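You operate a simulated robot arm through the tools that you are given. There is no shell and no other tool. Be economical: measure what you need, move in short steps, check, and stop when the job is done.

Carry out the task below with a simulated two-armed robot. There is one attempt and no reset: what you move stays moved.

JOB
Pump 3 strokes of blue dye into the small clear bottle, cap it and shake it even.
Fine: then stand it on the wooden crate. Set down upright: small clear bottle.

The check looks at the end state, three seconds after you hand in, the way a careful person would. Anything else that was tipped, shoved, dropped, spilled or broken makes it a failure. A push-on lid holds only when it is set on centred and level and pressed home; a screw cap is set on level and turned clockwise until tight.

ROBOT AND FRAMES
Two 6-joint arms with two-finger parallel grippers on one trunk, on a base that drives. Base frame: it is fixed to the floor where the robot stands at the start and does not move with it; the origin is under the middle of the robot, x ahead of it, y to its left, z up. Units: mm, rad, N and s.
The left shoulder is at the start at [60, 187, 1241], the right one opposite. With the tool pointing down near the work surface each hand reaches from about 260 to 620 mm from the robot's upright axis, wherever it stands, measured 20 degrees to its own side. Places, roughly: blue dye pump head [600, 0, 1300]; long bench top [700, 100, 1000]; top of the wooden crate [1100, -600, 1100]. Payload 1.57 kg a hand.
The TCP of each hand is the grasp point between the finger pads, 30 mm short of the fingertips. In the tool frame z runs along the fingers and y along their closing line. Largest opening 110 mm; finger width 24, thickness 12; the body of the gripper, 48 by 112 mm, starts 78 mm behind the TCP.
Orientation is that of the tool frame in the base frame, as a unit quaternion [w, x, y, z]. With the fingers straight down and closing along the base's y, the tool's x points along the base's -x, its y along +y and its z along -z.

CONTROLS
- The arms move only by the tool servo_tool. It takes "left_series", "right_series" or both (then of equal length, played together; a hand with none holds still); each is a list of rows, each a list of 3 entries, a list of its own where there are three numbers: the shift along the base's x, y, z in mm, then the turn, a rotation vector about the base's x, y, z in rad, then the opening in per cent of the stroke, from 0 (shut) to 100 (fully open). In form: [[[x, y, z], [wx, wy, wz], gripper], ...]. A call has 1 to 20 rows; each row shifts and turns the commanded pose from where the row before left it. Rows are played at 5 a second. More than 50 mm and 0.15 rad between two rows, or a gripper value outside its range, and nothing of the call is played. Where a pose cannot be reached the arm comes as near as it can. A force on the tool above 40 N (or 10 N above the force at the start of the call, whichever is more), or a blocked arm, ends the call early, and 0.2 s more pass. Each finger travels about 153 mm/s and halts on what it meets, pressing with about 37 N; the grip force reading is that of the motor and also rises with nothing between the fingers. The clock runs only during rows and for 0.2 s after the last one: add rows that do not move to give the fingers time. It gives the time, the measured TCP pose, the force on the tool (base axes), the opening and the grip force at its end, in the units of the frame above (readings bear some noise), with the torque about the TCP (base axes, N m) and any sound that the robot's microphone picked up.
- Cameras (640 x 400 px; columns grow to the right, rows downward): "scene" is now at [22.5, 2.4, 1795.3]; the picture's right is [0.04, -1.00, 0.00], its down [-0.65, -0.03, -0.76] and it looks along [0.76, 0.03, -0.65] (base axes); focal length 281 px, centre (320, 200). "left" rides on the left gripper at [70, -16, -141] in its tool frame; the picture's right is [0.23, 0.97, 0.00], its down [-0.86, 0.20, -0.48] and it looks along [-0.47, 0.11, 0.88] (tool axes); focal length 222 px, centre (320, 200). "right" rides on the right gripper at [70, 16, -141] in its tool frame; the picture's right is [-0.23, 0.97, 0.00], its down [-0.86, -0.20, -0.48] and it looks along [-0.47, -0.11, 0.88] (tool axes); focal length 222 px, centre (320, 200). There is no depth. A picture from a camera that has moved, and an enlarged one, comes with that camera's place and axes in the base frame and with its lens.
- capture(camera): a new picture of that camera. The clock stands still meanwhile.
- move_column(by): slides the trunk up (or, below 0, down) by that many mm; the arms and the scene camera ride with it, the base frame stays. It gives what a move gives, with no picture.
- drive_base(legs): drives the robot by 1 to 6 legs, each [ahead, left, turn to the left] in mm, mm and rad, along the robot's own axes; the way and the turn of a leg run together, so that a leg with both is an arc; at most 1500 mm and 3.142 rad a leg. The arms and the cameras ride along, it lands a little off, and it stops where it bumps. It gives what a move gives.
- head_to(pan, tilt): turns the head with the scene camera to pan (to the left, within 1.501 rad either way) and tilt (down, from -0.506 to 1.204), counted from straight ahead of the robot. It gives what a move gives.
- close_up(camera, box): a new picture of the part [left, top, right, bottom] of that camera's present view, enlarged. The clock stands still meanwhile.
- close_job(): hands the job in; it is judged then, once.

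Work in short steps. Places have to be worked out from the pictures, the camera data and where the tool is seen: move nearer, look again, correct. Check each grasp and each placing, and mend what went wrong. You have 120 turns and 100 pictures in all, those below and enlarged ones among them. Open the grippers and draw the arms clear of the work before you hand the job in, unless the task says otherwise; then end with one line.

The tools are called after "Request:" by a JSON object that holds its "api" and its "payload". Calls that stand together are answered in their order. servo_tool: Moves the arms, as the interface text tells. Its arguments: {"type":"object","properties":{"left_series":{"type":"array"},"right_series":{"type":"array"}},"required":[]} The other tools are called the same way: move_column (by) slides the trunk up or down; drive_base (legs) drives the base; head_to (pan, tilt) turns the head that bears the scene camera; capture (camera) takes a picture; close_up (camera, box) takes an enlarged picture of a part of a camera's view; close_job () hands the job in.

At the start:

```text
time_s: 0.0
left_tool_pos: [325.0, 112.1, 1485.7]
left_ee_rot: [0.0, 0.0, 1.0, 0.001]
left_force: [-0.1, 0.3, 0.2]
left_torque: [-0.03, 0.03, 0.04]
left_finger_gap: 109.8
left_finger_force: 0.0
right_tool_pos: [305.6, -156.9, 1515.3]
right_ee_rot: [0.0, 0.0, 1.0, 0.0]
right_force: [-0.3, 0.5, 0.8]
right_torque: [-0.03, 0.01, 0.01]
right_finger_gap: 110.1
right_finger_force: 0.0
trunk travel left (down, up): [-869.0, 121.0]
robot x, y, heading: [2.0, -0.6, -0.002]
head pan, tilt: [0.04, 0.712]
```

scene: 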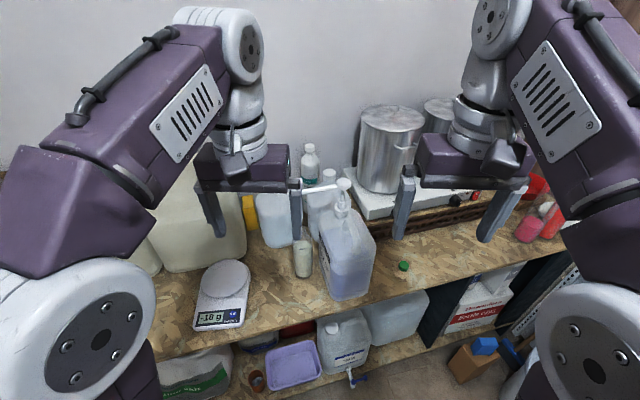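
right: 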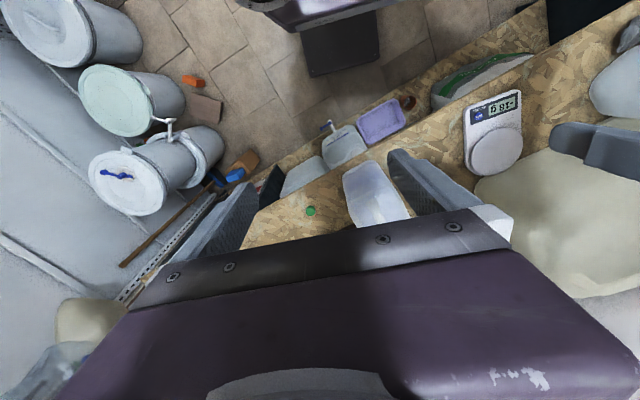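
left: 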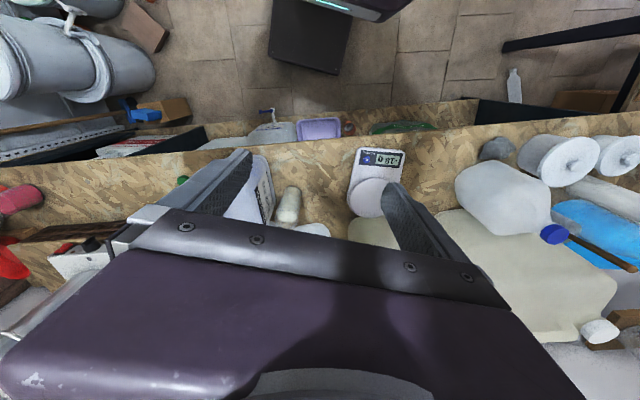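

The small bottle seems to stand next to the pump jug with a green cap on the bench to the right. I look closer at both.

Request:
{"api": "close_up", "payload": {"camera": "scene", "box": [240, 150, 440, 310]}}

Request:
{"api": "head_to", "payload": {"pan": -0.5, "tilt": 0.5}}

Request:
{"api": "capture", "payload": {"camera": "scene"}}

```text
2.50 times, centred on (340, 230) of scene
camera zoom: at [22.5, 2.4, 1795.3], right [0.04, -1.0, 0.0], down [-0.65, -0.03, -0.76], along [0.76, 0.03, -0.65], focal length 703 px, centre (270, 125)
```

zoom: 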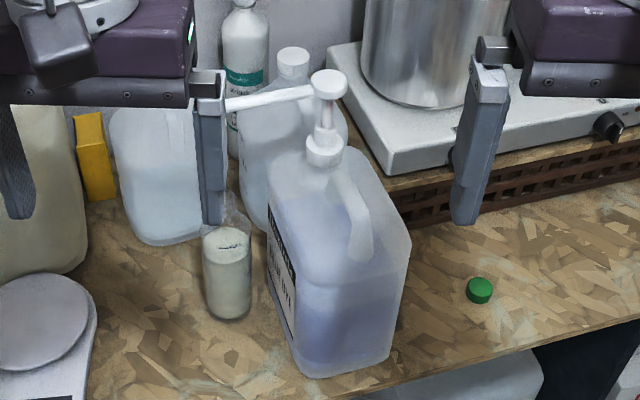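

```text
time_s: 1.0
left_tool_pos: [325.7, 112.5, 1485.9]
left_ee_rot: [0.0, 0.0, 1.0, 0.0]
left_force: [-0.3, 0.1, -0.1]
left_torque: [-0.03, -0.01, -0.01]
left_finger_gap: 109.8
left_finger_force: 0.1
right_tool_pos: [304.9, -158.4, 1515.4]
right_ee_rot: [0.001, -0.001, 1.0, 0.0]
right_force: [0.2, 0.5, 1.2]
right_torque: [0.02, -0.01, 0.0]
right_finger_gap: 110.1
right_finger_force: 0.0
trunk travel left (down, up): [-869.0, 121.0]
robot x, y, heading: [-2.7, -2.8, -0.002]
head pan, tilt: [-0.499, 0.499]
```

```text
95 pictures are left
camera scene: at [18.0, -44.3, 1814.0], right [-0.48, -0.88, 0.0], down [-0.42, 0.23, -0.88], along [0.77, -0.42, -0.48], focal length 281 px, centre (320, 200)
```

scene: 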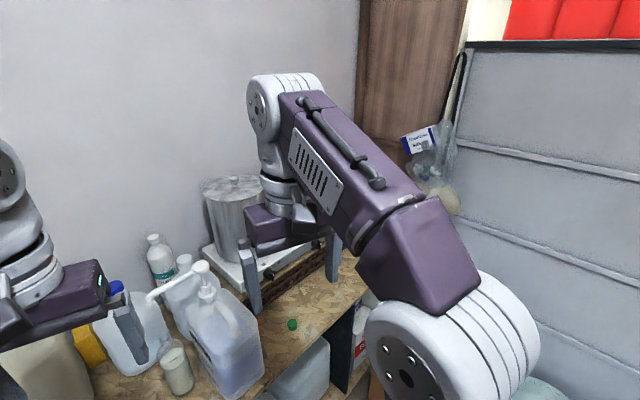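

I move the hands out of the view and look at the bottle, spout and crate area.

Request:
{"api": "servo_tool", "payload": {"left_series": [[[0, 40, 0], [0, 0, 0], 100], [[0, 40, 0], [0, 0, 0], 100], [[0, 40, 0], [0, 0, 0], 100], [[0, 40, 0], [0, 0, 0], 100], [[0, 40, 0], [0, 0, 0], 100]], "right_series": [[[0, -40, 0], [0, 0, 0], 100], [[0, -40, 0], [0, 0, 0], 100], [[0, -40, 0], [0, 0, 0], 100], [[-10, -40, 0], [0, 0, 0], 100], [[-20, -40, 0], [0, 0, 0], 100]]}}

Request:
{"api": "head_to", "payload": {"pan": 0.0, "tilt": 0.7}}

Request:
{"api": "capture", "payload": {"camera": "scene"}}

Request:
{"api": "close_up", "payload": {"camera": "scene", "box": [250, 170, 410, 300]}}

Request:
{"api": "close_up", "payload": {"camera": "scene", "box": [340, 60, 580, 260]}}

```text
time_s: 2.2
left_tool_pos: [324.1, 313.6, 1485.8]
left_ee_rot: [-0.001, 0.001, 1.0, 0.001]
left_force: [-0.4, -1.2, 1.1]
left_torque: [-0.03, 0.01, -0.01]
left_finger_gap: 110.2
left_finger_force: 0.0
right_tool_pos: [276.1, -359.6, 1515.2]
right_ee_rot: [0.001, -0.001, 1.0, 0.0]
right_force: [0.3, 0.5, 0.1]
right_torque: [-0.02, 0.0, 0.03]
right_finger_gap: 110.0
right_finger_force: 0.0
trunk travel left (down, up): [-869.0, 121.0]
robot x, y, heading: [-1.2, -0.5, 0.0]
head pan, tilt: [-0.499, 0.499]
```

```text
time_s: 3.1
left_tool_pos: [325.0, 312.0, 1486.4]
left_ee_rot: [0.001, 0.001, 1.0, 0.001]
left_force: [-0.1, -0.1, 0.0]
left_torque: [-0.01, 0.03, 0.0]
left_finger_gap: 110.1
left_finger_force: 0.1
right_tool_pos: [276.3, -357.4, 1514.3]
right_ee_rot: [0.0, -0.001, 1.0, 0.0]
right_force: [-1.3, 0.7, 0.1]
right_torque: [0.01, 0.03, -0.01]
right_finger_gap: 110.2
right_finger_force: 0.0
trunk travel left (down, up): [-869.0, 121.0]
robot x, y, heading: [1.3, -1.9, 0.001]
head pan, tilt: [0.0, 0.7]
```

```text
94 pictures are left
camera scene: at [23.2, -1.1, 1796.4], right [0.0, -1.0, 0.0], down [-0.64, 0.0, -0.77], along [0.77, 0.0, -0.64], focal length 281 px, centre (320, 200)
```

scene: 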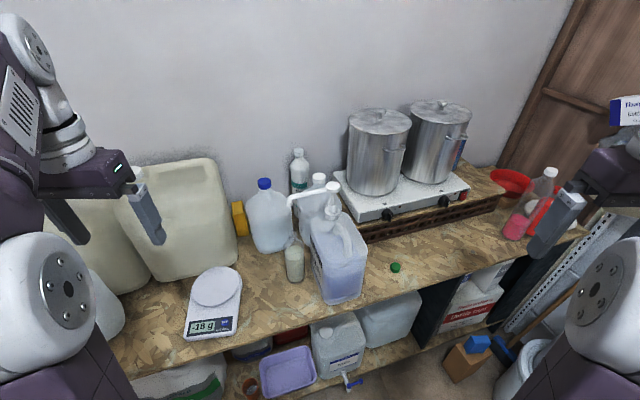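

```text
3.08 times, centred on (330, 235) of scene
camera zoom: at [23.2, -1.1, 1796.4], right [0.0, -1.0, 0.0], down [-0.64, 0.0, -0.77], along [0.77, 0.0, -0.64], focal length 865 px, centre (289, 92)
```

zoom: 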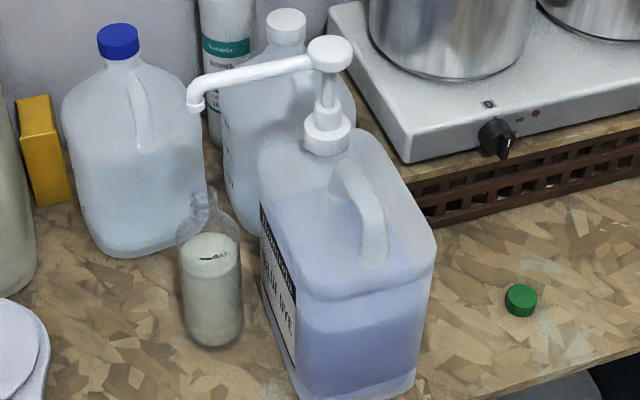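

```text
2.00 times, centred on (460, 160) of scene
camera zoom: at [23.2, -1.1, 1796.4], right [0.0, -1.0, 0.0], down [-0.64, 0.0, -0.77], along [0.77, 0.0, -0.64], focal length 562 px, centre (40, 280)
```

zoom: 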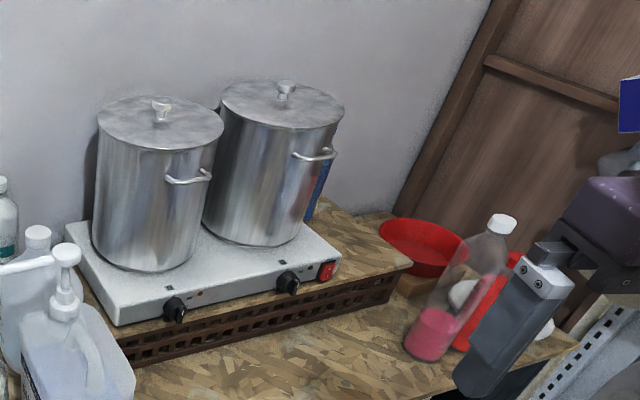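

The dye jug, the bottle (around x≈577, y≈80, open neck) and the green cap are visible; the crate is under the hotplate with a free plywood end at right. I tilt the left hand toward the bottle (diagonal approach) for grasping and a closer look.

Request:
{"api": "servo_tool", "payload": {"left_series": [[[8, -6, -14], [0, -0.15, 0], 100], [[8, -6, -14], [0, -0.15, 0], 100], [[8, -6, -14], [0, -0.15, 0], 100], [[8, -6, -14], [0, -0.15, 0], 100], [[8, -6, -14], [0, -0.15, 0], 100], [[8, -6, -14], [0, -0.15, 0], 100], [[8, -6, -14], [0, -0.15, 0], 100], [[8, -6, -14], [0, -0.15, 0], 100], [[8, -6, -14], [0, 0, -0.13], 100], [[8, -6, -14], [0, 0, -0.13], 100], [[8, -6, -14], [0, 0, -0.13], 100], [[8, -6, -14], [0, 0, -0.13], 100], [[8, -6, -14], [0, 0, -0.13], 100], [[0, 0, 0], [0, 0, -0.13], 100], [[0, 0, 0], [0, 0, 0], 100]]}}

Request:
{"api": "capture", "payload": {"camera": "left"}}

Request:
{"api": "capture", "payload": {"camera": "scene"}}

```text
time_s: 6.3
left_tool_pos: [470.3, 262.9, 1311.4]
left_ee_rot: [0.522, 0.314, 0.763, -0.214]
left_force: [0.8, 0.5, 0.2]
left_torque: [-0.06, 0.01, -0.03]
left_finger_gap: 109.9
left_finger_force: 0.1
left hand out of reach, approached as far as the arm can: row 4, 5, 6, 8
right_tool_pos: [275.4, -357.4, 1515.4]
right_ee_rot: [0.0, 0.0, 1.0, 0.0]
right_force: [-0.1, -0.6, -0.2]
right_torque: [0.02, 0.0, 0.01]
right_finger_gap: 109.8
right_finger_force: 0.2
trunk travel left (down, up): [-869.0, 121.0]
robot x, y, heading: [1.1, -1.8, 0.001]
head pan, tilt: [0.0, 0.7]
```

```text
91 pictures are left
camera left: at [348.1, 362.2, 1295.7], right [0.63, 0.75, -0.21], down [0.04, 0.24, 0.97], along [0.78, -0.62, 0.12], focal length 222 px, centre (320, 200)
```

left: 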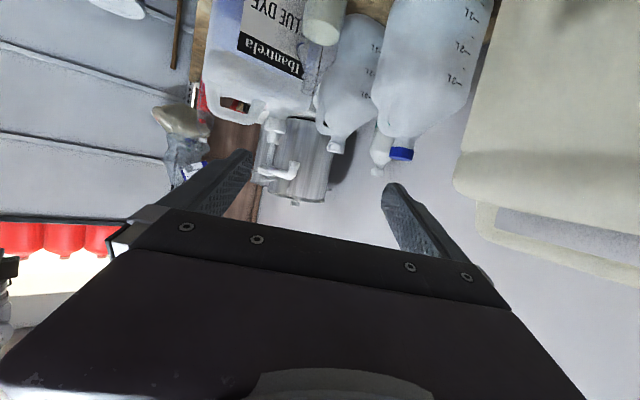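

```text
90 pictures are left
camera scene: at [22.8, -1.0, 1796.4], right [0.0, -1.0, 0.0], down [-0.64, 0.0, -0.77], along [0.77, 0.0, -0.64], focal length 281 px, centre (320, 200)
```

scene: 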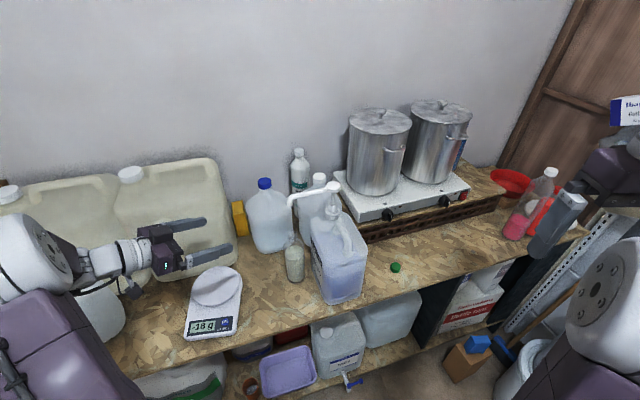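

I take enlarged pictures to triangulate the spout and bottle.

Request:
{"api": "close_up", "payload": {"camera": "left", "box": [220, 0, 380, 200]}}

Request:
{"api": "close_up", "payload": {"camera": "scene", "box": [270, 170, 370, 310]}}

```text
2.00 times, centred on (300, 100) of left
camera zoom: at [348.1, 362.2, 1295.7], right [0.63, 0.75, -0.21], down [0.04, 0.24, 0.97], along [0.78, -0.62, 0.12], focal length 444 px, centre (360, 400)
```

zoom: 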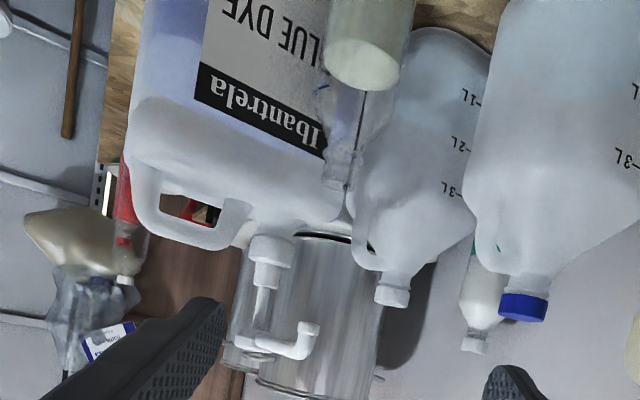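

```text
2.86 times, centred on (320, 240) of scene
camera zoom: at [22.8, -1.0, 1796.4], right [0.0, -1.0, 0.0], down [-0.64, 0.0, -0.77], along [0.77, 0.0, -0.64], focal length 803 px, centre (320, 86)
```

zoom: 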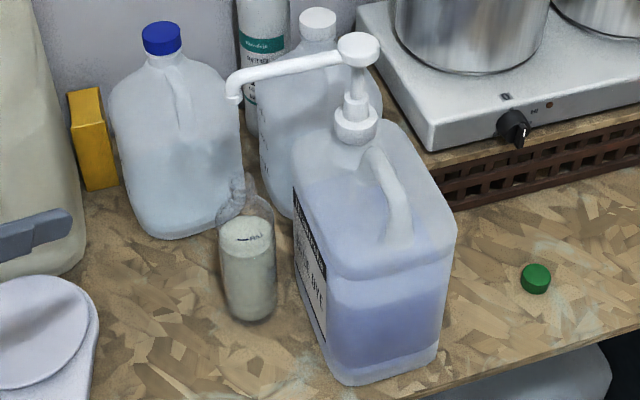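

Triangulation puts the spout tip near (617, 80, 1287) and the bottle mouth near (621, 79, 1168), so the bottle seems almost under the spout already; the bench looks nearer 940 high. I check from a more sideways view.

Request:
{"api": "servo_tool", "payload": {"left_series": [[[21, -8, -11], [0, 0, -0.1], 100], [[21, -8, -11], [0, 0, -0.1], 100], [[21, -8, -11], [0, 0, -0.1], 100], [[21, -8, -11], [0, 0, -0.1], 100], [[0, 0, 0], [0, 0, 0], 100]]}}

Request:
{"api": "capture", "payload": {"camera": "left"}}

Request:
{"api": "close_up", "payload": {"camera": "scene", "box": [230, 160, 390, 300]}}

```text
time_s: 7.5
left_tool_pos: [553.7, 231.3, 1267.4]
left_ee_rot: [0.468, 0.46, 0.685, -0.315]
left_force: [-0.5, 0.3, -0.3]
left_torque: [0.0, 0.01, 0.0]
left_finger_gap: 109.8
left_finger_force: 0.0
right_tool_pos: [274.7, -358.5, 1515.6]
right_ee_rot: [0.0, -0.001, 1.0, 0.001]
right_force: [-0.5, -0.1, -0.2]
right_torque: [-0.03, 0.03, 0.0]
right_finger_gap: 110.2
right_finger_force: 0.0
trunk travel left (down, up): [-869.0, 121.0]
robot x, y, heading: [0.3, 0.8, -0.002]
head pan, tilt: [0.0, 0.7]
```

```text
87 pictures are left
camera left: at [480.8, 370.7, 1252.2], right [0.87, 0.45, -0.21], down [0.13, 0.2, 0.97], along [0.48, -0.87, 0.12], focal length 222 px, centre (320, 200)
```

left: 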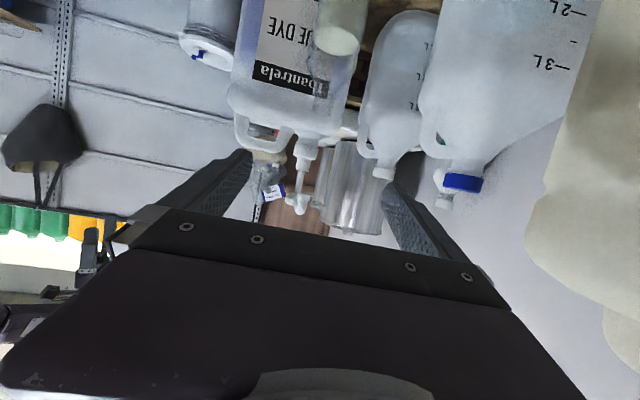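

```text
2.86 times, centred on (310, 230) of scene
camera zoom: at [23.0, -0.7, 1796.4], right [0.0, -1.0, 0.0], down [-0.64, 0.0, -0.76], along [0.76, 0.0, -0.64], focal length 803 px, centre (349, 114)
```

zoom: 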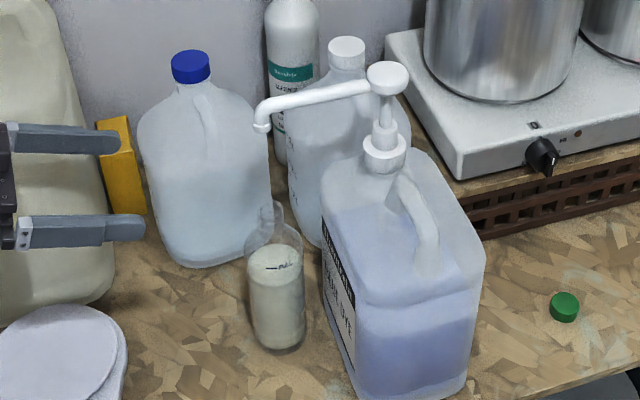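

Request:
{"api": "close_up", "payload": {"camera": "left", "box": [240, 0, 400, 220]}}

Request:
{"api": "close_up", "payload": {"camera": "left", "box": [280, 30, 360, 80]}}

```text
1.82 times, centred on (320, 110) of left
camera zoom: at [480.8, 370.7, 1252.2], right [0.87, 0.45, -0.21], down [0.13, 0.2, 0.97], along [0.48, -0.87, 0.12], focal length 404 px, centre (320, 364)
```

zoom: 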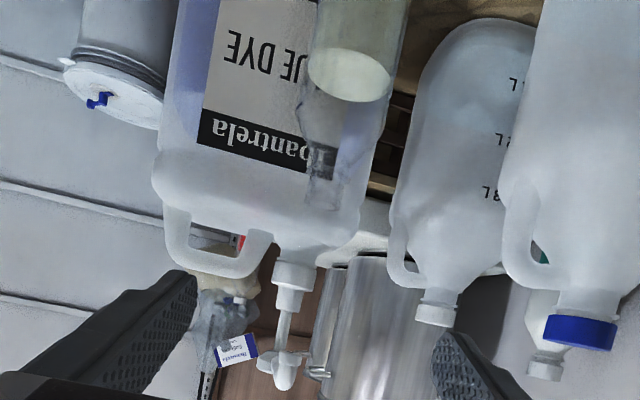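

```text
8.00 times, centred on (320, 55) of left
camera zoom: at [480.8, 370.7, 1252.2], right [0.87, 0.45, -0.21], down [0.13, 0.2, 0.97], along [0.48, -0.87, 0.12], focal length 1777 px, centre (320, 1360)
```

zoom: 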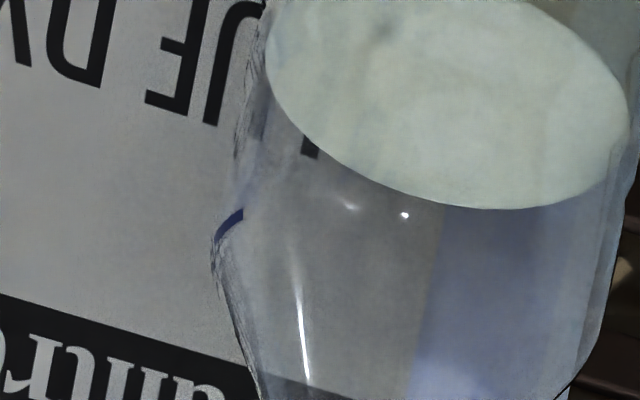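

The bottle mouth (≈613, 85, 1170) lies within a few mm under the spout. The pump head (≈644,-38,1320) and cap (≈650,-277) are a bit far, so I draw the left hand back and look down to see the room for driving nearer.

Request:
{"api": "servo_tool", "payload": {"left_series": [[[-30, 20, 20], [0, 0, 0.1], 100], [[-30, 20, 20], [0, 0, 0.1], 100], [[-30, 20, 20], [0, 0, 0.1], 100], [[-30, 10, 20], [0, 0, 0.1], 100], [[-30, 0, 20], [0, 0, 0], 100], [[0, 0, 0], [0, 0, 0], 100]]}}

Request:
{"api": "head_to", "payload": {"pan": 0, "tilt": 1.2}}

Request:
{"api": "capture", "payload": {"camera": "scene"}}

Request:
{"api": "capture", "payload": {"camera": "right"}}

```text
time_s: 8.9
left_tool_pos: [404.6, 302.1, 1366.8]
left_ee_rot: [0.522, 0.313, 0.764, -0.214]
left_force: [0.8, 0.6, -0.8]
left_torque: [-0.02, 0.0, -0.03]
left_finger_gap: 109.7
left_finger_force: 0.1
right_tool_pos: [276.6, -358.2, 1514.7]
right_ee_rot: [0.0, -0.001, 1.0, 0.0]
right_force: [-0.9, 0.6, 0.3]
right_torque: [-0.01, 0.01, 0.0]
right_finger_gap: 110.1
right_finger_force: 0.2
trunk travel left (down, up): [-869.0, 121.0]
robot x, y, heading: [-0.0, -2.4, 0.004]
head pan, tilt: [0.0, 0.7]
```

```text
time_s: 9.8
left_tool_pos: [403.8, 300.6, 1366.3]
left_ee_rot: [0.522, 0.314, 0.763, -0.214]
left_force: [-0.1, 0.5, -0.2]
left_torque: [0.0, -0.01, 0.01]
left_finger_gap: 109.9
left_finger_force: 0.1
right_tool_pos: [275.7, -357.3, 1515.1]
right_ee_rot: [0.0, 0.0, 1.0, 0.0]
right_force: [0.0, -0.5, 0.5]
right_torque: [0.0, 0.03, 0.03]
right_finger_gap: 110.2
right_finger_force: 0.0
trunk travel left (down, up): [-869.0, 121.0]
robot x, y, heading: [-1.5, 0.7, 0.003]
head pan, tilt: [0.0, 1.201]
```

```text
83 pictures are left
camera scene: at [-6.1, -1.0, 1760.4], right [0.0, -1.0, 0.0], down [-0.93, 0.0, -0.36], along [0.36, 0.0, -0.93], focal length 281 px, centre (320, 200)
```

scene: 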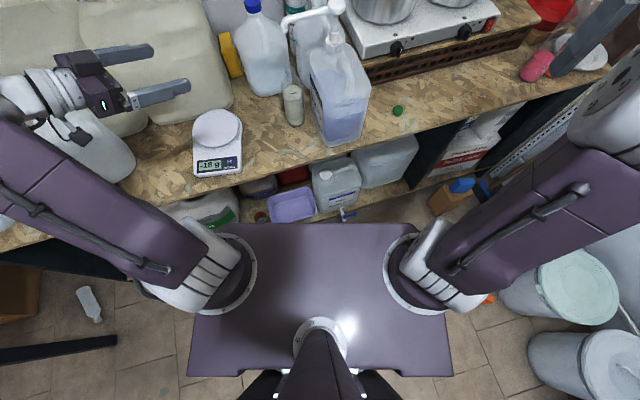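

```text
82 pictures are left
camera right: at [205.6, -341.1, 1656.1], right [0.23, 0.97, 0.0], down [0.86, -0.2, 0.48], along [0.47, -0.11, -0.88], focal length 222 px, centre (320, 200)
```

right: 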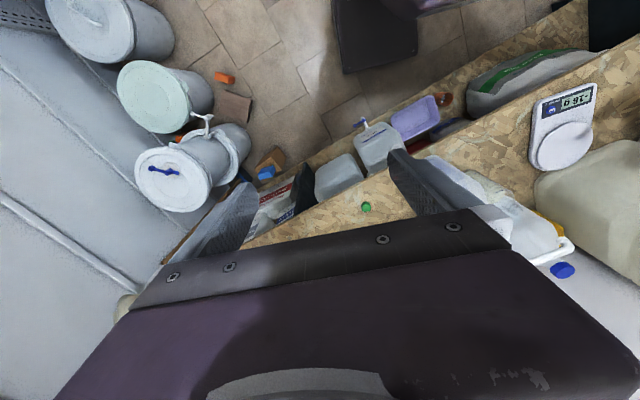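

The base front lies about 240 ahead; the bench edge runs about 20° to my frame. I turn to face the bench squarely and move a little nearer and to the right (ahead 80, right 200).

Request:
{"api": "drive_base", "payload": {"legs": [[0, 0, 0.345], [80, -200, 0]]}}

Request:
{"api": "head_to", "payload": {"pan": 0.05, "tilt": 0.8}}

Request:
{"api": "capture", "payload": {"camera": "scene"}}

Request:
{"api": "capture", "payload": {"camera": "left"}}

```text
time_s: 12.6
left_tool_pos: [416.8, 266.2, 1365.8]
left_ee_rot: [0.553, 0.177, 0.805, -0.122]
left_force: [-1.0, 1.0, -0.4]
left_torque: [0.0, -0.03, -0.05]
left_finger_gap: 110.0
left_finger_force: 0.0
right_tool_pos: [521.3, -398.9, 1517.0]
right_ee_rot: [0.001, -0.173, 0.985, 0.0]
right_force: [-0.7, -0.4, 0.5]
right_torque: [-0.04, -0.05, -0.04]
right_finger_gap: 109.8
right_finger_force: 0.2
trunk travel left (down, up): [-869.0, 121.0]
robot x, y, heading: [144.4, -160.2, 0.348]
head pan, tilt: [0.0, 1.201]
```

```text
time_s: 13.4
left_tool_pos: [420.7, 261.9, 1368.3]
left_ee_rot: [0.551, 0.177, 0.806, -0.121]
left_force: [0.4, -1.1, -0.6]
left_torque: [0.04, 0.03, 0.02]
left_finger_gap: 110.1
left_finger_force: 0.1
right_tool_pos: [525.6, -404.1, 1515.5]
right_ee_rot: [0.001, -0.173, 0.985, 0.0]
right_force: [0.2, -0.2, -0.3]
right_torque: [0.04, 0.0, -0.02]
right_finger_gap: 109.9
right_finger_force: 0.0
trunk travel left (down, up): [-869.0, 121.0]
robot x, y, heading: [144.0, -156.7, 0.341]
head pan, tilt: [0.051, 0.799]
```

```text
81 pictures are left
camera scene: at [160.2, -150.9, 1788.0], right [0.39, -0.92, 0.0], down [-0.66, -0.28, -0.7], along [0.64, 0.27, -0.72], focal length 281 px, centre (320, 200)
```

scene: 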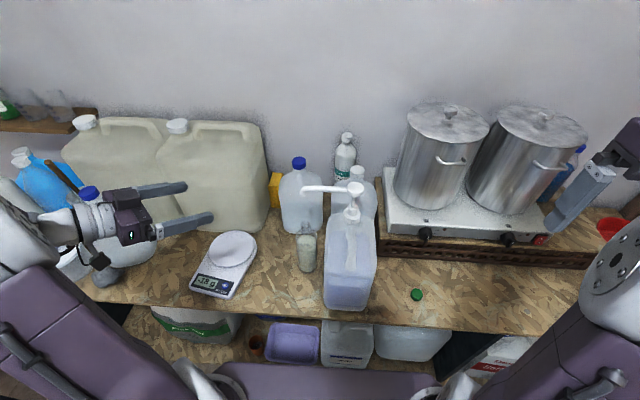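

```text
80 pictures are left
camera left: at [272.8, 312.2, 1352.5], right [0.33, 0.92, -0.21], down [-0.04, 0.24, 0.97], along [0.94, -0.32, 0.11], focal length 222 px, centre (320, 200)
```

left: 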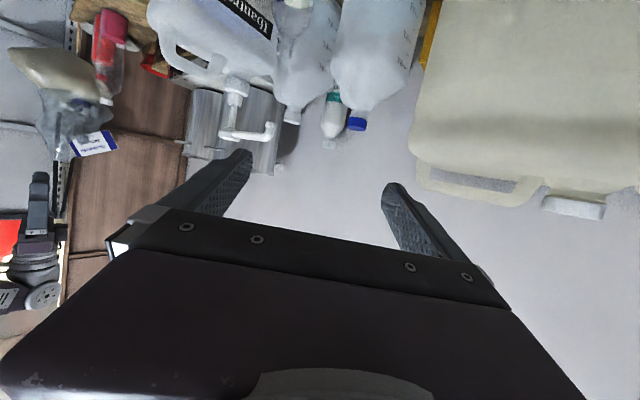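

Well placed now. I enlarge the pump/bottle/cap area to refine positions.

Request:
{"api": "close_up", "payload": {"camera": "scene", "box": [280, 160, 440, 320]}}

Request:
{"api": "close_up", "payload": {"camera": "left", "box": [190, 60, 310, 160]}}

```text
2.50 times, centred on (360, 240) of scene
camera zoom: at [160.2, -150.9, 1788.0], right [0.39, -0.92, 0.0], down [-0.66, -0.28, -0.7], along [0.64, 0.27, -0.72], focal length 703 px, centre (220, 100)
```

zoom: 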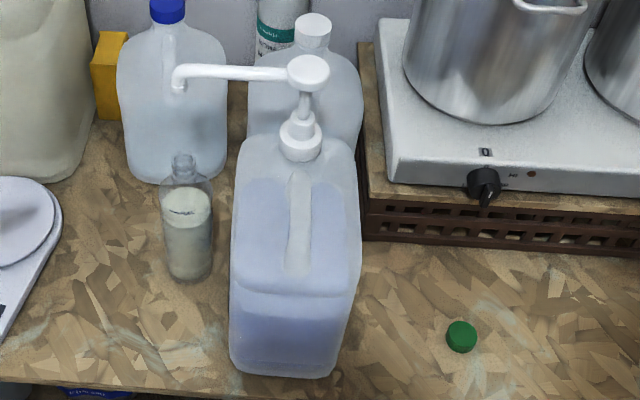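

```text
4.00 times, centred on (250, 110) of left
camera zoom: at [272.8, 312.2, 1352.5], right [0.33, 0.92, -0.21], down [-0.04, 0.24, 0.97], along [0.94, -0.32, 0.11], focal length 888 px, centre (600, 560)
```

zoom: 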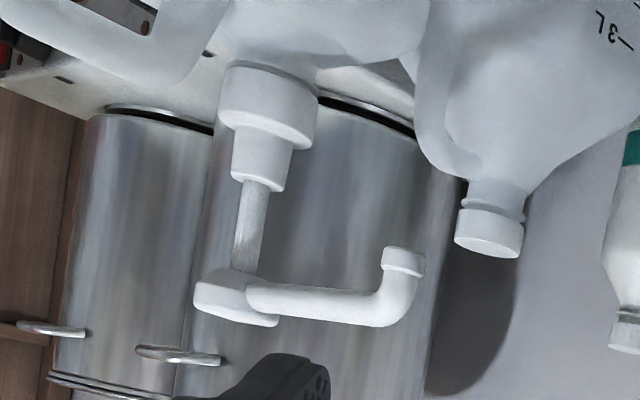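

Refined: pump head centre ≈ (648, -41), top ≈ 1322; outlet (611, 80); mouth (611, 81). I bring the right hand, fingers shut, above the pump head.

Request:
{"api": "servo_tool", "payload": {"right_series": [[[12, 36, -11], [0, 0, 0], 0], [[12, 36, -11], [0, 0, 0], 0], [[12, 36, -11], [0, 0, 0], 0], [[12, 36, -11], [0, 0, 0], 0], [[12, 36, -11], [0, 0, 0], 0], [[12, 36, -11], [0, 0, 0], 0], [[12, 36, -11], [0, 0, 0], 0], [[12, 36, -11], [0, 0, 0], 0], [[12, 36, -11], [0, 0, 0], 0], [[13, 38, -11], [0, 0, 0], 0], [[0, 0, 0], [0, 0, 0], 0]]}}

Request:
{"api": "close_up", "payload": {"camera": "scene", "box": [280, 160, 440, 260]}}

Request:
{"api": "capture", "payload": {"camera": "left"}}

```text
time_s: 15.8
left_tool_pos: [420.4, 262.5, 1367.5]
left_ee_rot: [0.552, 0.177, 0.806, -0.121]
left_force: [-0.9, 0.5, 0.5]
left_torque: [0.03, 0.04, 0.01]
left_finger_gap: 109.8
left_finger_force: 0.0
right_tool_pos: [630.0, -49.7, 1393.8]
right_ee_rot: [0.0, -0.172, 0.985, 0.0]
right_force: [-1.0, -0.7, 0.9]
right_torque: [0.01, 0.01, 0.01]
right_finger_gap: 0.2
right_finger_force: 21.7
right hand out of reach, approached as far as the arm can: row 10
trunk travel left (down, up): [-869.0, 121.0]
robot x, y, heading: [141.8, -159.3, 0.346]
head pan, tilt: [0.051, 0.799]
```

```text
4.00 times, centred on (360, 210) of scene
camera zoom: at [158.6, -149.7, 1788.1], right [0.39, -0.92, 0.0], down [-0.66, -0.28, -0.7], along [0.64, 0.27, -0.72], focal length 1125 px, centre (160, 160)
```

zoom: 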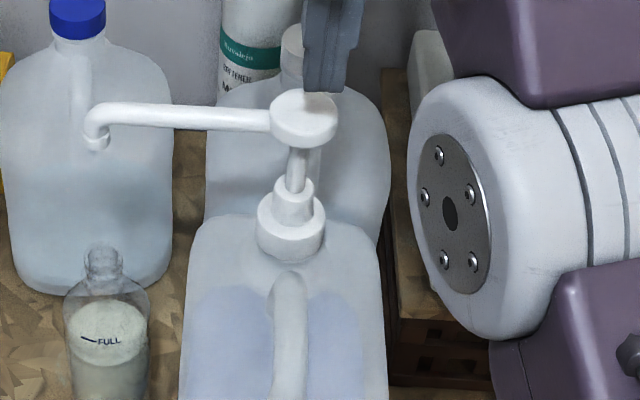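

```text
76 pictures are left
camera left: at [271.6, 313.0, 1352.3], right [0.33, 0.92, -0.21], down [-0.04, 0.24, 0.97], along [0.94, -0.32, 0.12], focal length 222 px, centre (320, 200)
```

left: 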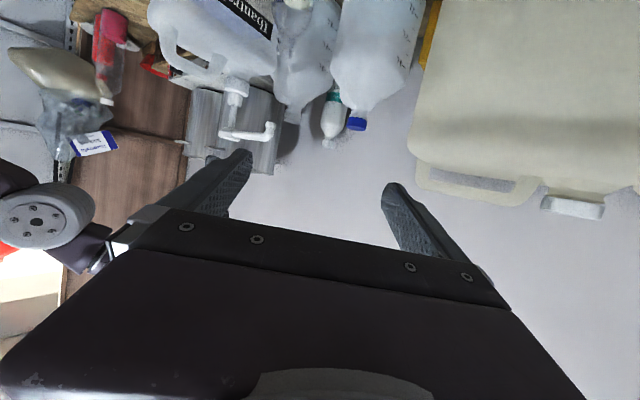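

The reach ends just short at this height; I raise the trunk 110 so the hand works lower relative to the shoulder.

Request:
{"api": "move_column", "payload": {"by": 110}}

Request:
{"api": "servo_tool", "payload": {"right_series": [[[5, 2, -20], [0, 0, 0], 0], [[5, 2, -20], [0, 0, 0], 0], [[5, 2, -20], [0, 0, 0], 0], [[3, 2, -20], [0, 0, 0], 0], [[0, 0, -20], [0, 0, 0], 0], [[0, 0, 0], [0, 0, 0], 0]]}}

Request:
{"api": "capture", "payload": {"camera": "left"}}

Request:
{"api": "capture", "payload": {"camera": "scene"}}

```text
time_s: 17.2
left_tool_pos: [420.2, 261.3, 1476.2]
left_ee_rot: [0.551, 0.178, 0.806, -0.121]
left_force: [-0.1, 0.3, 1.0]
left_torque: [-0.01, -0.02, -0.04]
left_finger_gap: 110.2
left_finger_force: 0.1
right_tool_pos: [630.0, -50.0, 1504.3]
right_ee_rot: [0.0, -0.173, 0.985, 0.0]
right_force: [0.9, -0.4, 0.8]
right_torque: [-0.04, 0.0, 0.01]
right_finger_gap: 0.0
right_finger_force: 20.7
trunk travel left (down, up): [-979.0, 11.0]
robot x, y, heading: [140.9, -159.3, 0.346]
head pan, tilt: [0.051, 0.799]
```

```text
time_s: 18.6
left_tool_pos: [420.6, 262.7, 1476.8]
left_ee_rot: [0.551, 0.177, 0.806, -0.121]
left_force: [-0.4, 0.6, -0.7]
left_torque: [-0.01, -0.05, -0.01]
left_finger_gap: 110.0
left_finger_force: 0.1
right_tool_pos: [648.4, -42.4, 1404.6]
right_ee_rot: [0.001, -0.173, 0.985, 0.0]
right_force: [0.1, 1.0, -0.2]
right_torque: [-0.03, 0.02, -0.02]
right_finger_gap: 0.3
right_finger_force: 21.4
trunk travel left (down, up): [-979.0, 11.0]
robot x, y, heading: [143.6, -158.8, 0.353]
head pan, tilt: [0.051, 0.799]
```

```text
75 pictures are left
camera left: at [272.0, 313.3, 1462.2], right [0.33, 0.92, -0.21], down [-0.04, 0.24, 0.97], along [0.94, -0.32, 0.12], focal length 222 px, centre (320, 200)
```

left: 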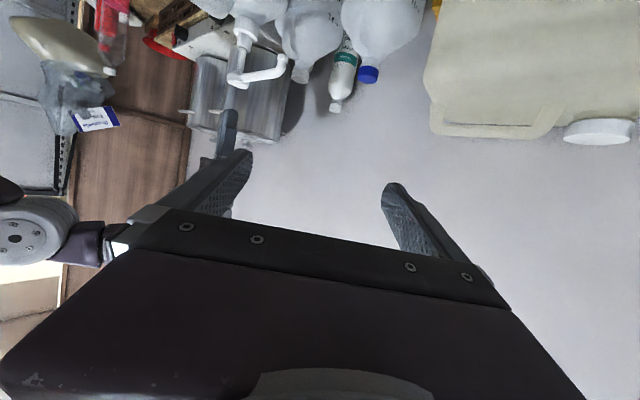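

```text
74 pictures are left
camera scene: at [159.1, -149.3, 1898.1], right [0.39, -0.92, 0.0], down [-0.66, -0.28, -0.7], along [0.64, 0.27, -0.72], focal length 281 px, centre (320, 200)
```

scene: 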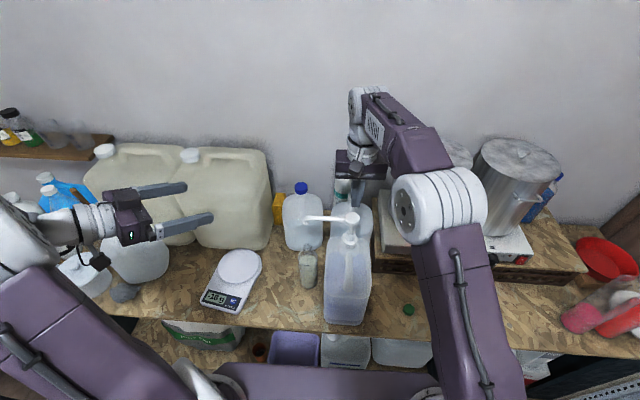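

The fingertip is right above the pump head; I come down to just above it.

Request:
{"api": "servo_tool", "payload": {"right_series": [[[0, 0, -15], [0, 0, 0], 0], [[0, 0, -15], [0, 0, 0], 0], [[0, 0, -10], [0, 0, 0], 0], [[0, 0, 0], [0, 0, 0], 0]]}}

Request:
{"api": "close_up", "payload": {"camera": "scene", "box": [270, 180, 430, 300]}}

Request:
{"api": "close_up", "payload": {"camera": "left", "box": [180, 0, 340, 160]}}

```text
time_s: 19.6
left_tool_pos: [421.1, 262.2, 1478.3]
left_ee_rot: [0.551, 0.177, 0.806, -0.12]
left_force: [-0.6, -0.5, 0.8]
left_torque: [0.04, 0.01, 0.01]
left_finger_gap: 109.8
left_finger_force: 0.1
right_tool_pos: [648.0, -42.2, 1362.9]
right_ee_rot: [0.0, -0.172, 0.985, 0.0]
right_force: [-0.6, -0.7, -0.1]
right_torque: [0.0, -0.02, 0.0]
right_finger_gap: 0.0
right_finger_force: 20.9
trunk travel left (down, up): [-979.0, 11.0]
robot x, y, heading: [142.8, -160.2, 0.346]
head pan, tilt: [0.051, 0.799]
```

```text
3.33 times, centred on (350, 240) of scene
camera zoom: at [158.9, -149.3, 1898.1], right [0.39, -0.92, 0.0], down [-0.66, -0.28, -0.7], along [0.64, 0.27, -0.72], focal length 937 px, centre (220, 67)
```

zoom: 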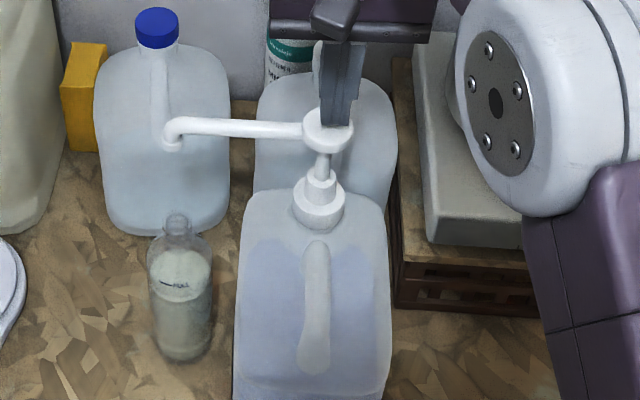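

```text
2.50 times, centred on (260, 80) of left
camera zoom: at [271.8, 313.3, 1462.2], right [0.33, 0.92, -0.21], down [-0.04, 0.24, 0.97], along [0.94, -0.32, 0.12], focal length 555 px, centre (470, 500)
```

zoom: 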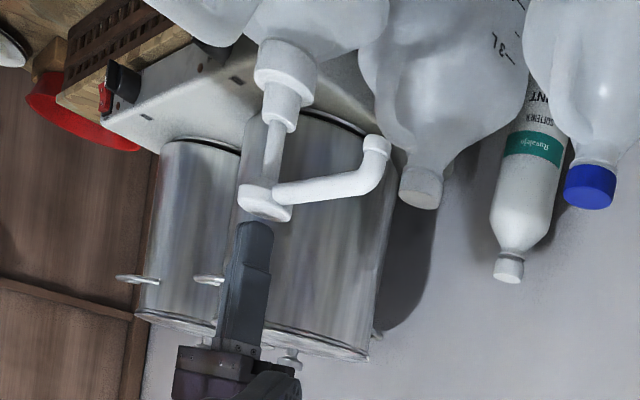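

The tip is about 10 mm above the head and ~6 mm right of centre. I correct it and press down gently, watching the force.

Request:
{"api": "servo_tool", "payload": {"right_series": [[[-2.5, 6, 0], [0, 0, 0], 0], [[0, 0, -5], [0, 0, 0], 0], [[0, 0, -5], [0, 0, 0], 0], [[0, 0, -5], [0, 0, 0], 0]]}}

Request:
{"api": "close_up", "payload": {"camera": "scene", "box": [270, 180, 430, 300]}}

```text
time_s: 20.6
left_tool_pos: [419.2, 262.6, 1476.4]
left_ee_rot: [0.551, 0.177, 0.806, -0.12]
left_force: [-0.2, -0.1, 0.2]
left_torque: [0.01, 0.01, 0.01]
left_finger_gap: 109.9
left_finger_force: 0.1
right_tool_pos: [645.5, -35.4, 1347.7]
right_ee_rot: [0.0, -0.174, 0.985, 0.0]
right_force: [0.2, 1.1, 2.2]
right_torque: [0.02, 0.0, 0.04]
right_finger_gap: 0.1
right_finger_force: 21.3
trunk travel left (down, up): [-979.0, 11.0]
robot x, y, heading: [137.3, -161.1, 0.351]
head pan, tilt: [0.051, 0.799]
```

```text
3.33 times, centred on (350, 240) of scene
camera zoom: at [159.0, -148.9, 1898.2], right [0.39, -0.92, 0.0], down [-0.66, -0.28, -0.7], along [0.64, 0.27, -0.72], focal length 937 px, centre (220, 67)
```

zoom: 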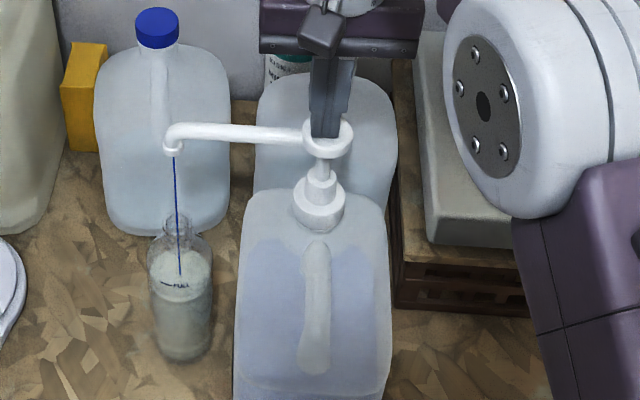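

Dye is already running straight into the bottle mouth. I press on to the bottom of the stroke.

Request:
{"api": "servo_tool", "payload": {"right_series": [[[0, 0, -5], [0, 0, 0], 0], [[0, 0, -5], [0, 0, 0], 0], [[0, 0, -5], [0, 0, 0], 0], [[0, 0, -5], [0, 0, 0], 0], [[0, 0, -5], [0, 0, 0], 0], [[0, 0, -5], [0, 0, 0], 0]]}}

Request:
{"api": "close_up", "payload": {"camera": "scene", "box": [270, 180, 430, 300]}}

```text
time_s: 22.1
left_tool_pos: [419.7, 261.8, 1476.6]
left_ee_rot: [0.551, 0.177, 0.807, -0.12]
left_force: [-0.4, 0.2, 0.2]
left_torque: [0.02, -0.02, 0.0]
left_finger_gap: 109.8
left_finger_force: 0.1
right_tool_pos: [645.0, -36.0, 1319.7]
right_ee_rot: [0.001, -0.173, 0.985, -0.001]
right_force: [1.6, 1.3, 8.0]
right_torque: [0.05, -0.05, 0.02]
right_finger_gap: 0.1
right_finger_force: 21.7
trunk travel left (down, up): [-979.0, 11.0]
robot x, y, heading: [140.4, -158.0, 0.347]
head pan, tilt: [0.051, 0.799]
```

```text
3.33 times, centred on (350, 240) of scene
camera zoom: at [158.0, -149.0, 1898.2], right [0.39, -0.92, 0.0], down [-0.66, -0.28, -0.7], along [0.64, 0.27, -0.72], focal length 937 px, centre (220, 67)
```

zoom: 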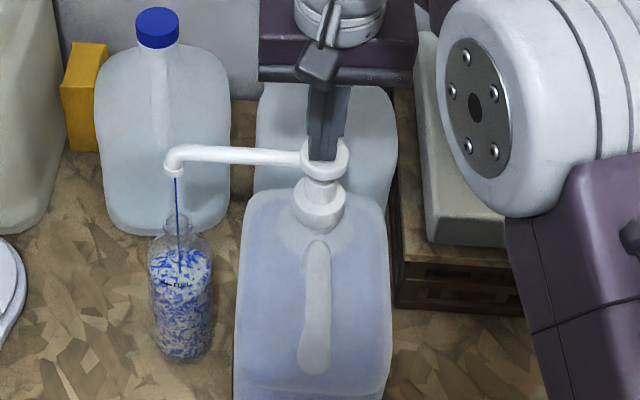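

Still running in cleanly; force 8 N, spring rising. I press on until it bottoms.

Request:
{"api": "servo_tool", "payload": {"right_series": [[[0, 0, -4], [0, 0, 0], 0], [[0, 0, -4], [0, 0, 0], 0], [[0, 0, -4], [0, 0, 0], 0], [[0, 0, -4], [0, 0, 0], 0], [[0, 0, -4], [0, 0, 0], 0], [[0, 0, 0], [0, 0, 0], 0]]}}

Request:
{"api": "close_up", "payload": {"camera": "scene", "box": [270, 180, 430, 300]}}

```text
time_s: 22.9
left_tool_pos: [415.8, 262.4, 1479.3]
left_ee_rot: [0.553, 0.179, 0.805, -0.121]
left_force: [0.3, 0.2, -0.5]
left_torque: [-0.03, 0.01, 0.02]
left_finger_gap: 110.0
left_finger_force: 0.1
right_tool_pos: [645.8, -36.9, 1314.4]
right_ee_rot: [0.008, -0.172, 0.985, 0.003]
right_force: [-3.6, -1.2, 21.7]
right_torque: [-0.16, 0.31, 0.01]
right_finger_gap: 0.0
right_finger_force: 21.7
trunk travel left (down, up): [-979.0, 11.0]
robot x, y, heading: [141.2, -157.5, 0.344]
head pan, tilt: [0.051, 0.799]
stopped in row 4 (right hand): the force on the tool passed its limit (the readings are from after the stop); the commanded pose is now the measured one
```

```text
3.33 times, centred on (350, 240) of scene
camera zoom: at [153.1, -151.4, 1898.1], right [0.39, -0.92, 0.0], down [-0.66, -0.28, -0.7], along [0.65, 0.27, -0.71], focal length 937 px, centre (220, 67)
```

zoom: 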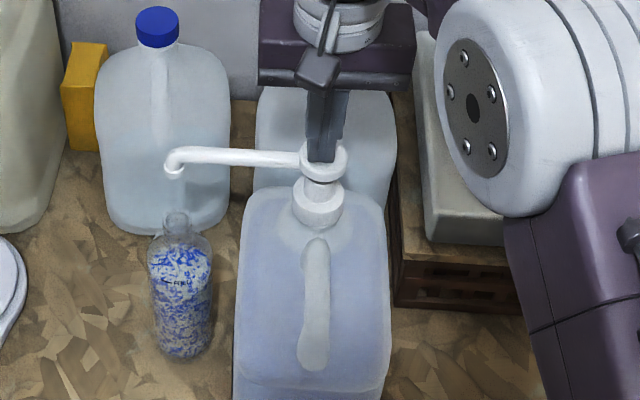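

The first stroke bottomed. I let the head rise fully.

Request:
{"api": "servo_tool", "payload": {"right_series": [[[0, 0, 10], [0, 0, 0], 0], [[0, 0, 10], [0, 0, 0], 0], [[0, 0, 10], [0, 0, 0], 0], [[0, 0, 10], [0, 0, 0], 0], [[0, 0, 10], [0, 0, 0], 0], [[0, 0, 5], [0, 0, 0], 0], [[0, 0, 0], [0, 0, 0], 0], [[0, 0, 0], [0, 0, 0], 0]]}}

Request:
{"api": "close_up", "payload": {"camera": "scene", "box": [270, 180, 430, 300]}}

```text
time_s: 24.7
left_tool_pos: [420.6, 263.0, 1478.1]
left_ee_rot: [0.551, 0.178, 0.806, -0.121]
left_force: [1.1, 0.2, 0.3]
left_torque: [0.01, -0.02, -0.02]
left_finger_gap: 109.8
left_finger_force: 0.0
right_tool_pos: [648.0, -34.5, 1366.5]
right_ee_rot: [0.005, -0.173, 0.985, 0.001]
right_force: [0.8, 0.8, 0.5]
right_torque: [0.0, -0.03, 0.02]
right_finger_gap: 0.2
right_finger_force: 21.0
trunk travel left (down, up): [-979.0, 11.0]
robot x, y, heading: [145.4, -162.2, 0.343]
head pan, tilt: [0.051, 0.799]
```

```text
3.33 times, centred on (350, 240) of scene
camera zoom: at [159.2, -149.3, 1898.1], right [0.39, -0.92, 0.0], down [-0.66, -0.28, -0.7], along [0.64, 0.27, -0.72], focal length 937 px, centre (220, 67)
```

zoom: 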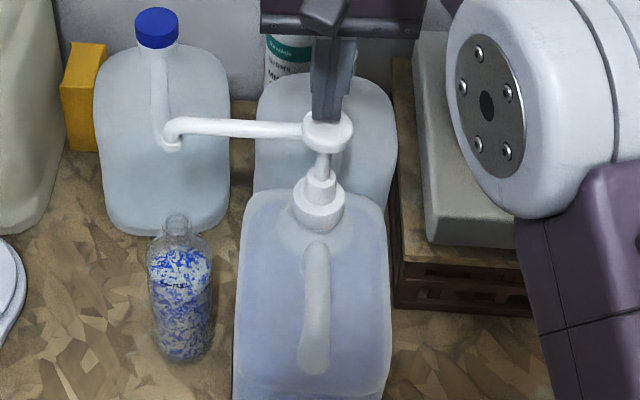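

Head is back up. Second stroke.

Request:
{"api": "servo_tool", "payload": {"right_series": [[[0, 0, -5], [0, 0, 0], 0], [[0, 0, -5], [0, 0, 0], 0], [[0, 0, -5], [0, 0, 0], 0], [[0, 0, -5], [0, 0, 0], 0], [[0, 0, -5], [0, 0, 0], 0], [[0, 0, -5], [0, 0, 0], 0], [[0, 0, -5], [0, 0, 0], 0], [[0, 0, -5], [0, 0, 0], 0], [[0, 0, -5], [0, 0, 0], 0], [[0, 0, -4], [0, 0, 0], 0], [[0, 0, -4], [0, 0, 0], 0], [[0, 0, -4], [0, 0, 0], 0], [[0, 0, -4], [0, 0, 0], 0], [[0, 0, -3], [0, 0, 0], 0]]}}

Request:
{"api": "close_up", "payload": {"camera": "scene", "box": [270, 180, 430, 300]}}

```text
time_s: 27.4
left_tool_pos: [416.4, 260.3, 1478.3]
left_ee_rot: [0.552, 0.178, 0.806, -0.12]
left_force: [-0.5, -0.3, -1.1]
left_torque: [0.0, -0.03, 0.03]
left_finger_gap: 110.0
left_finger_force: 0.2
right_tool_pos: [648.8, -34.6, 1314.2]
right_ee_rot: [0.013, -0.173, 0.985, 0.005]
right_force: [-1.6, -1.8, 20.3]
right_torque: [-0.09, 0.28, 0.01]
right_finger_gap: 0.1
right_finger_force: 21.3
trunk travel left (down, up): [-979.0, 11.0]
robot x, y, heading: [143.7, -156.6, 0.343]
head pan, tilt: [0.051, 0.799]
stopped in row 13 (right hand): the force on the tool passed its limit (the readings are from after the stop); the commanded pose is now the measured one
```

```text
3.33 times, centred on (350, 240) of scene
camera zoom: at [154.0, -151.2, 1898.1], right [0.39, -0.92, 0.0], down [-0.66, -0.28, -0.7], along [0.64, 0.27, -0.71], focal length 937 px, centre (220, 67)
```

zoom: 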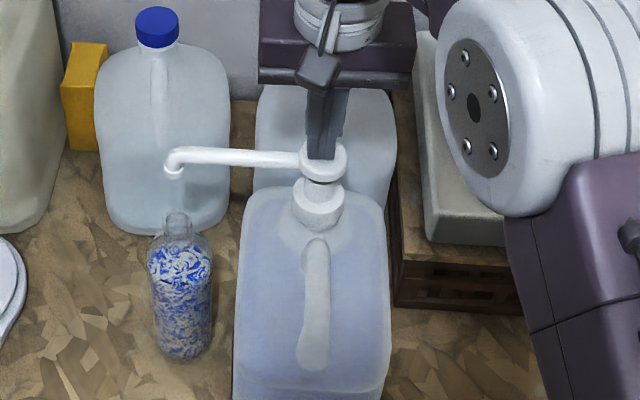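

Second stroke done. I let it rise, with a pause, then look before the third.

Request:
{"api": "servo_tool", "payload": {"right_series": [[[0, 0, 10], [0, 0, 0], 0], [[0, 0, 10], [0, 0, 0], 0], [[0, 0, 10], [0, 0, 0], 0], [[0, 0, 10], [0, 0, 0], 0], [[0, 0, 10], [0, 0, 0], 0], [[0, 0, 5], [0, 0, 0], 0], [[-2, -2, 0], [0, 0, 0], 0], [[0, 0, 0], [0, 0, 0], 0]]}}

Request:
{"api": "close_up", "payload": {"camera": "scene", "box": [270, 180, 430, 300]}}

```text
time_s: 29.2
left_tool_pos: [421.5, 261.8, 1476.8]
left_ee_rot: [0.55, 0.178, 0.807, -0.121]
left_force: [0.5, -0.5, 0.4]
left_torque: [-0.03, 0.01, -0.02]
left_finger_gap: 110.2
left_finger_force: 0.0
right_tool_pos: [649.4, -35.8, 1365.4]
right_ee_rot: [0.01, -0.173, 0.985, 0.004]
right_force: [0.2, 0.2, 0.1]
right_torque: [0.01, -0.02, 0.02]
right_finger_gap: 0.1
right_finger_force: 21.6
trunk travel left (down, up): [-979.0, 11.0]
robot x, y, heading: [141.2, -162.7, 0.344]
head pan, tilt: [0.051, 0.799]
```

```text
3.33 times, centred on (350, 240) of scene
camera zoom: at [159.2, -149.4, 1898.1], right [0.39, -0.92, 0.0], down [-0.66, -0.28, -0.7], along [0.64, 0.27, -0.72], focal length 937 px, centre (220, 67)
```

zoom: 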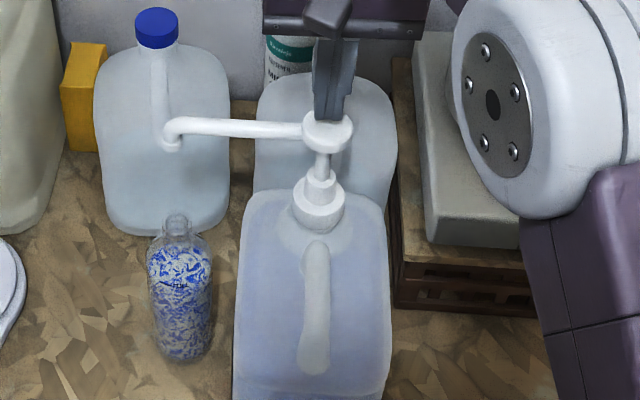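

Head up, level in the bottle fine. Third and last stroke.

Request:
{"api": "servo_tool", "payload": {"right_series": [[[0, 0, -5], [0, 0, 0], 0], [[0, 0, -5], [0, 0, 0], 0], [[0, 0, -5], [0, 0, 0], 0], [[0, 0, -5], [0, 0, 0], 0], [[0, 0, -5], [0, 0, 0], 0], [[0, 0, -5], [0, 0, 0], 0], [[0, 0, -5], [0, 0, 0], 0], [[0, 0, -5], [0, 0, 0], 0], [[0, 0, -5], [0, 0, 0], 0], [[0, 0, -4], [0, 0, 0], 0], [[0, 0, -4], [0, 0, 0], 0], [[0, 0, -4], [0, 0, 0], 0], [[0, 0, -4], [0, 0, 0], 0], [[0, 0, -3], [0, 0, 0], 0]]}}

Request:
{"api": "servo_tool", "payload": {"right_series": [[[0, 0, 10], [0, 0, 0], 0], [[0, 0, 10], [0, 0, 0], 0], [[0, 0, 10], [0, 0, 0], 0], [[0, 0, 10], [0, 0, 0], 0], [[0, 0, 15], [0, 0, 0], 0], [[0, 0, 25], [0, 0, 0], 0], [[0, 0, 25], [0, 0, 0], 0], [[0, 0, 0], [0, 0, 0], 0]]}}

Request:
{"api": "close_up", "payload": {"camera": "scene", "box": [270, 180, 430, 300]}}

```text
time_s: 31.9
left_tool_pos: [417.1, 260.1, 1479.9]
left_ee_rot: [0.552, 0.178, 0.805, -0.12]
left_force: [-0.3, 0.3, 0.4]
left_torque: [0.0, 0.01, 0.03]
left_finger_gap: 110.2
left_finger_force: 0.0
right_tool_pos: [648.3, -36.6, 1313.8]
right_ee_rot: [0.019, -0.172, 0.985, 0.006]
right_force: [-1.6, -1.9, 19.7]
right_torque: [-0.14, 0.22, 0.05]
right_finger_gap: 0.0
right_finger_force: 21.3
trunk travel left (down, up): [-979.0, 11.0]
robot x, y, heading: [141.9, -157.8, 0.342]
head pan, tilt: [0.051, 0.799]
stopped in row 13 (right hand): the force on the tool passed its limit (the readings are from after the stop); the commanded pose is now the measured one
```

```text
time_s: 33.7
left_tool_pos: [420.8, 262.4, 1477.2]
left_ee_rot: [0.551, 0.178, 0.806, -0.122]
left_force: [-0.5, -0.5, 0.0]
left_torque: [0.01, 0.0, -0.02]
left_finger_gap: 110.0
left_finger_force: 0.2
right_tool_pos: [651.5, -35.9, 1415.8]
right_ee_rot: [0.015, -0.173, 0.985, 0.006]
right_force: [0.0, 0.4, 0.0]
right_torque: [-0.01, 0.0, -0.03]
right_finger_gap: 0.0
right_finger_force: 21.4
trunk travel left (down, up): [-979.0, 11.0]
robot x, y, heading: [141.3, -159.0, 0.349]
head pan, tilt: [0.051, 0.799]
```

```text
3.33 times, centred on (350, 240) of scene
camera zoom: at [159.5, -149.2, 1898.1], right [0.39, -0.92, 0.0], down [-0.66, -0.28, -0.7], along [0.64, 0.27, -0.72], focal length 937 px, centre (220, 67)
```

zoom: 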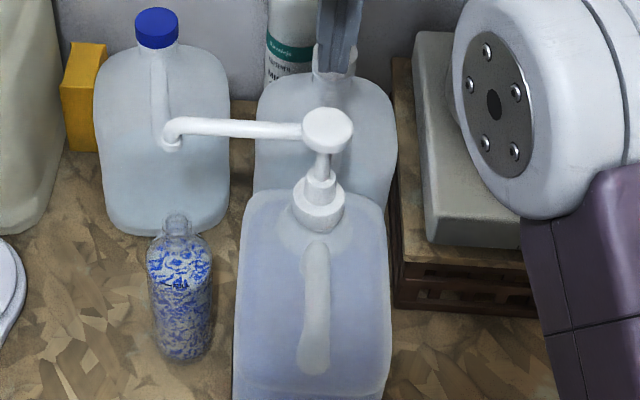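

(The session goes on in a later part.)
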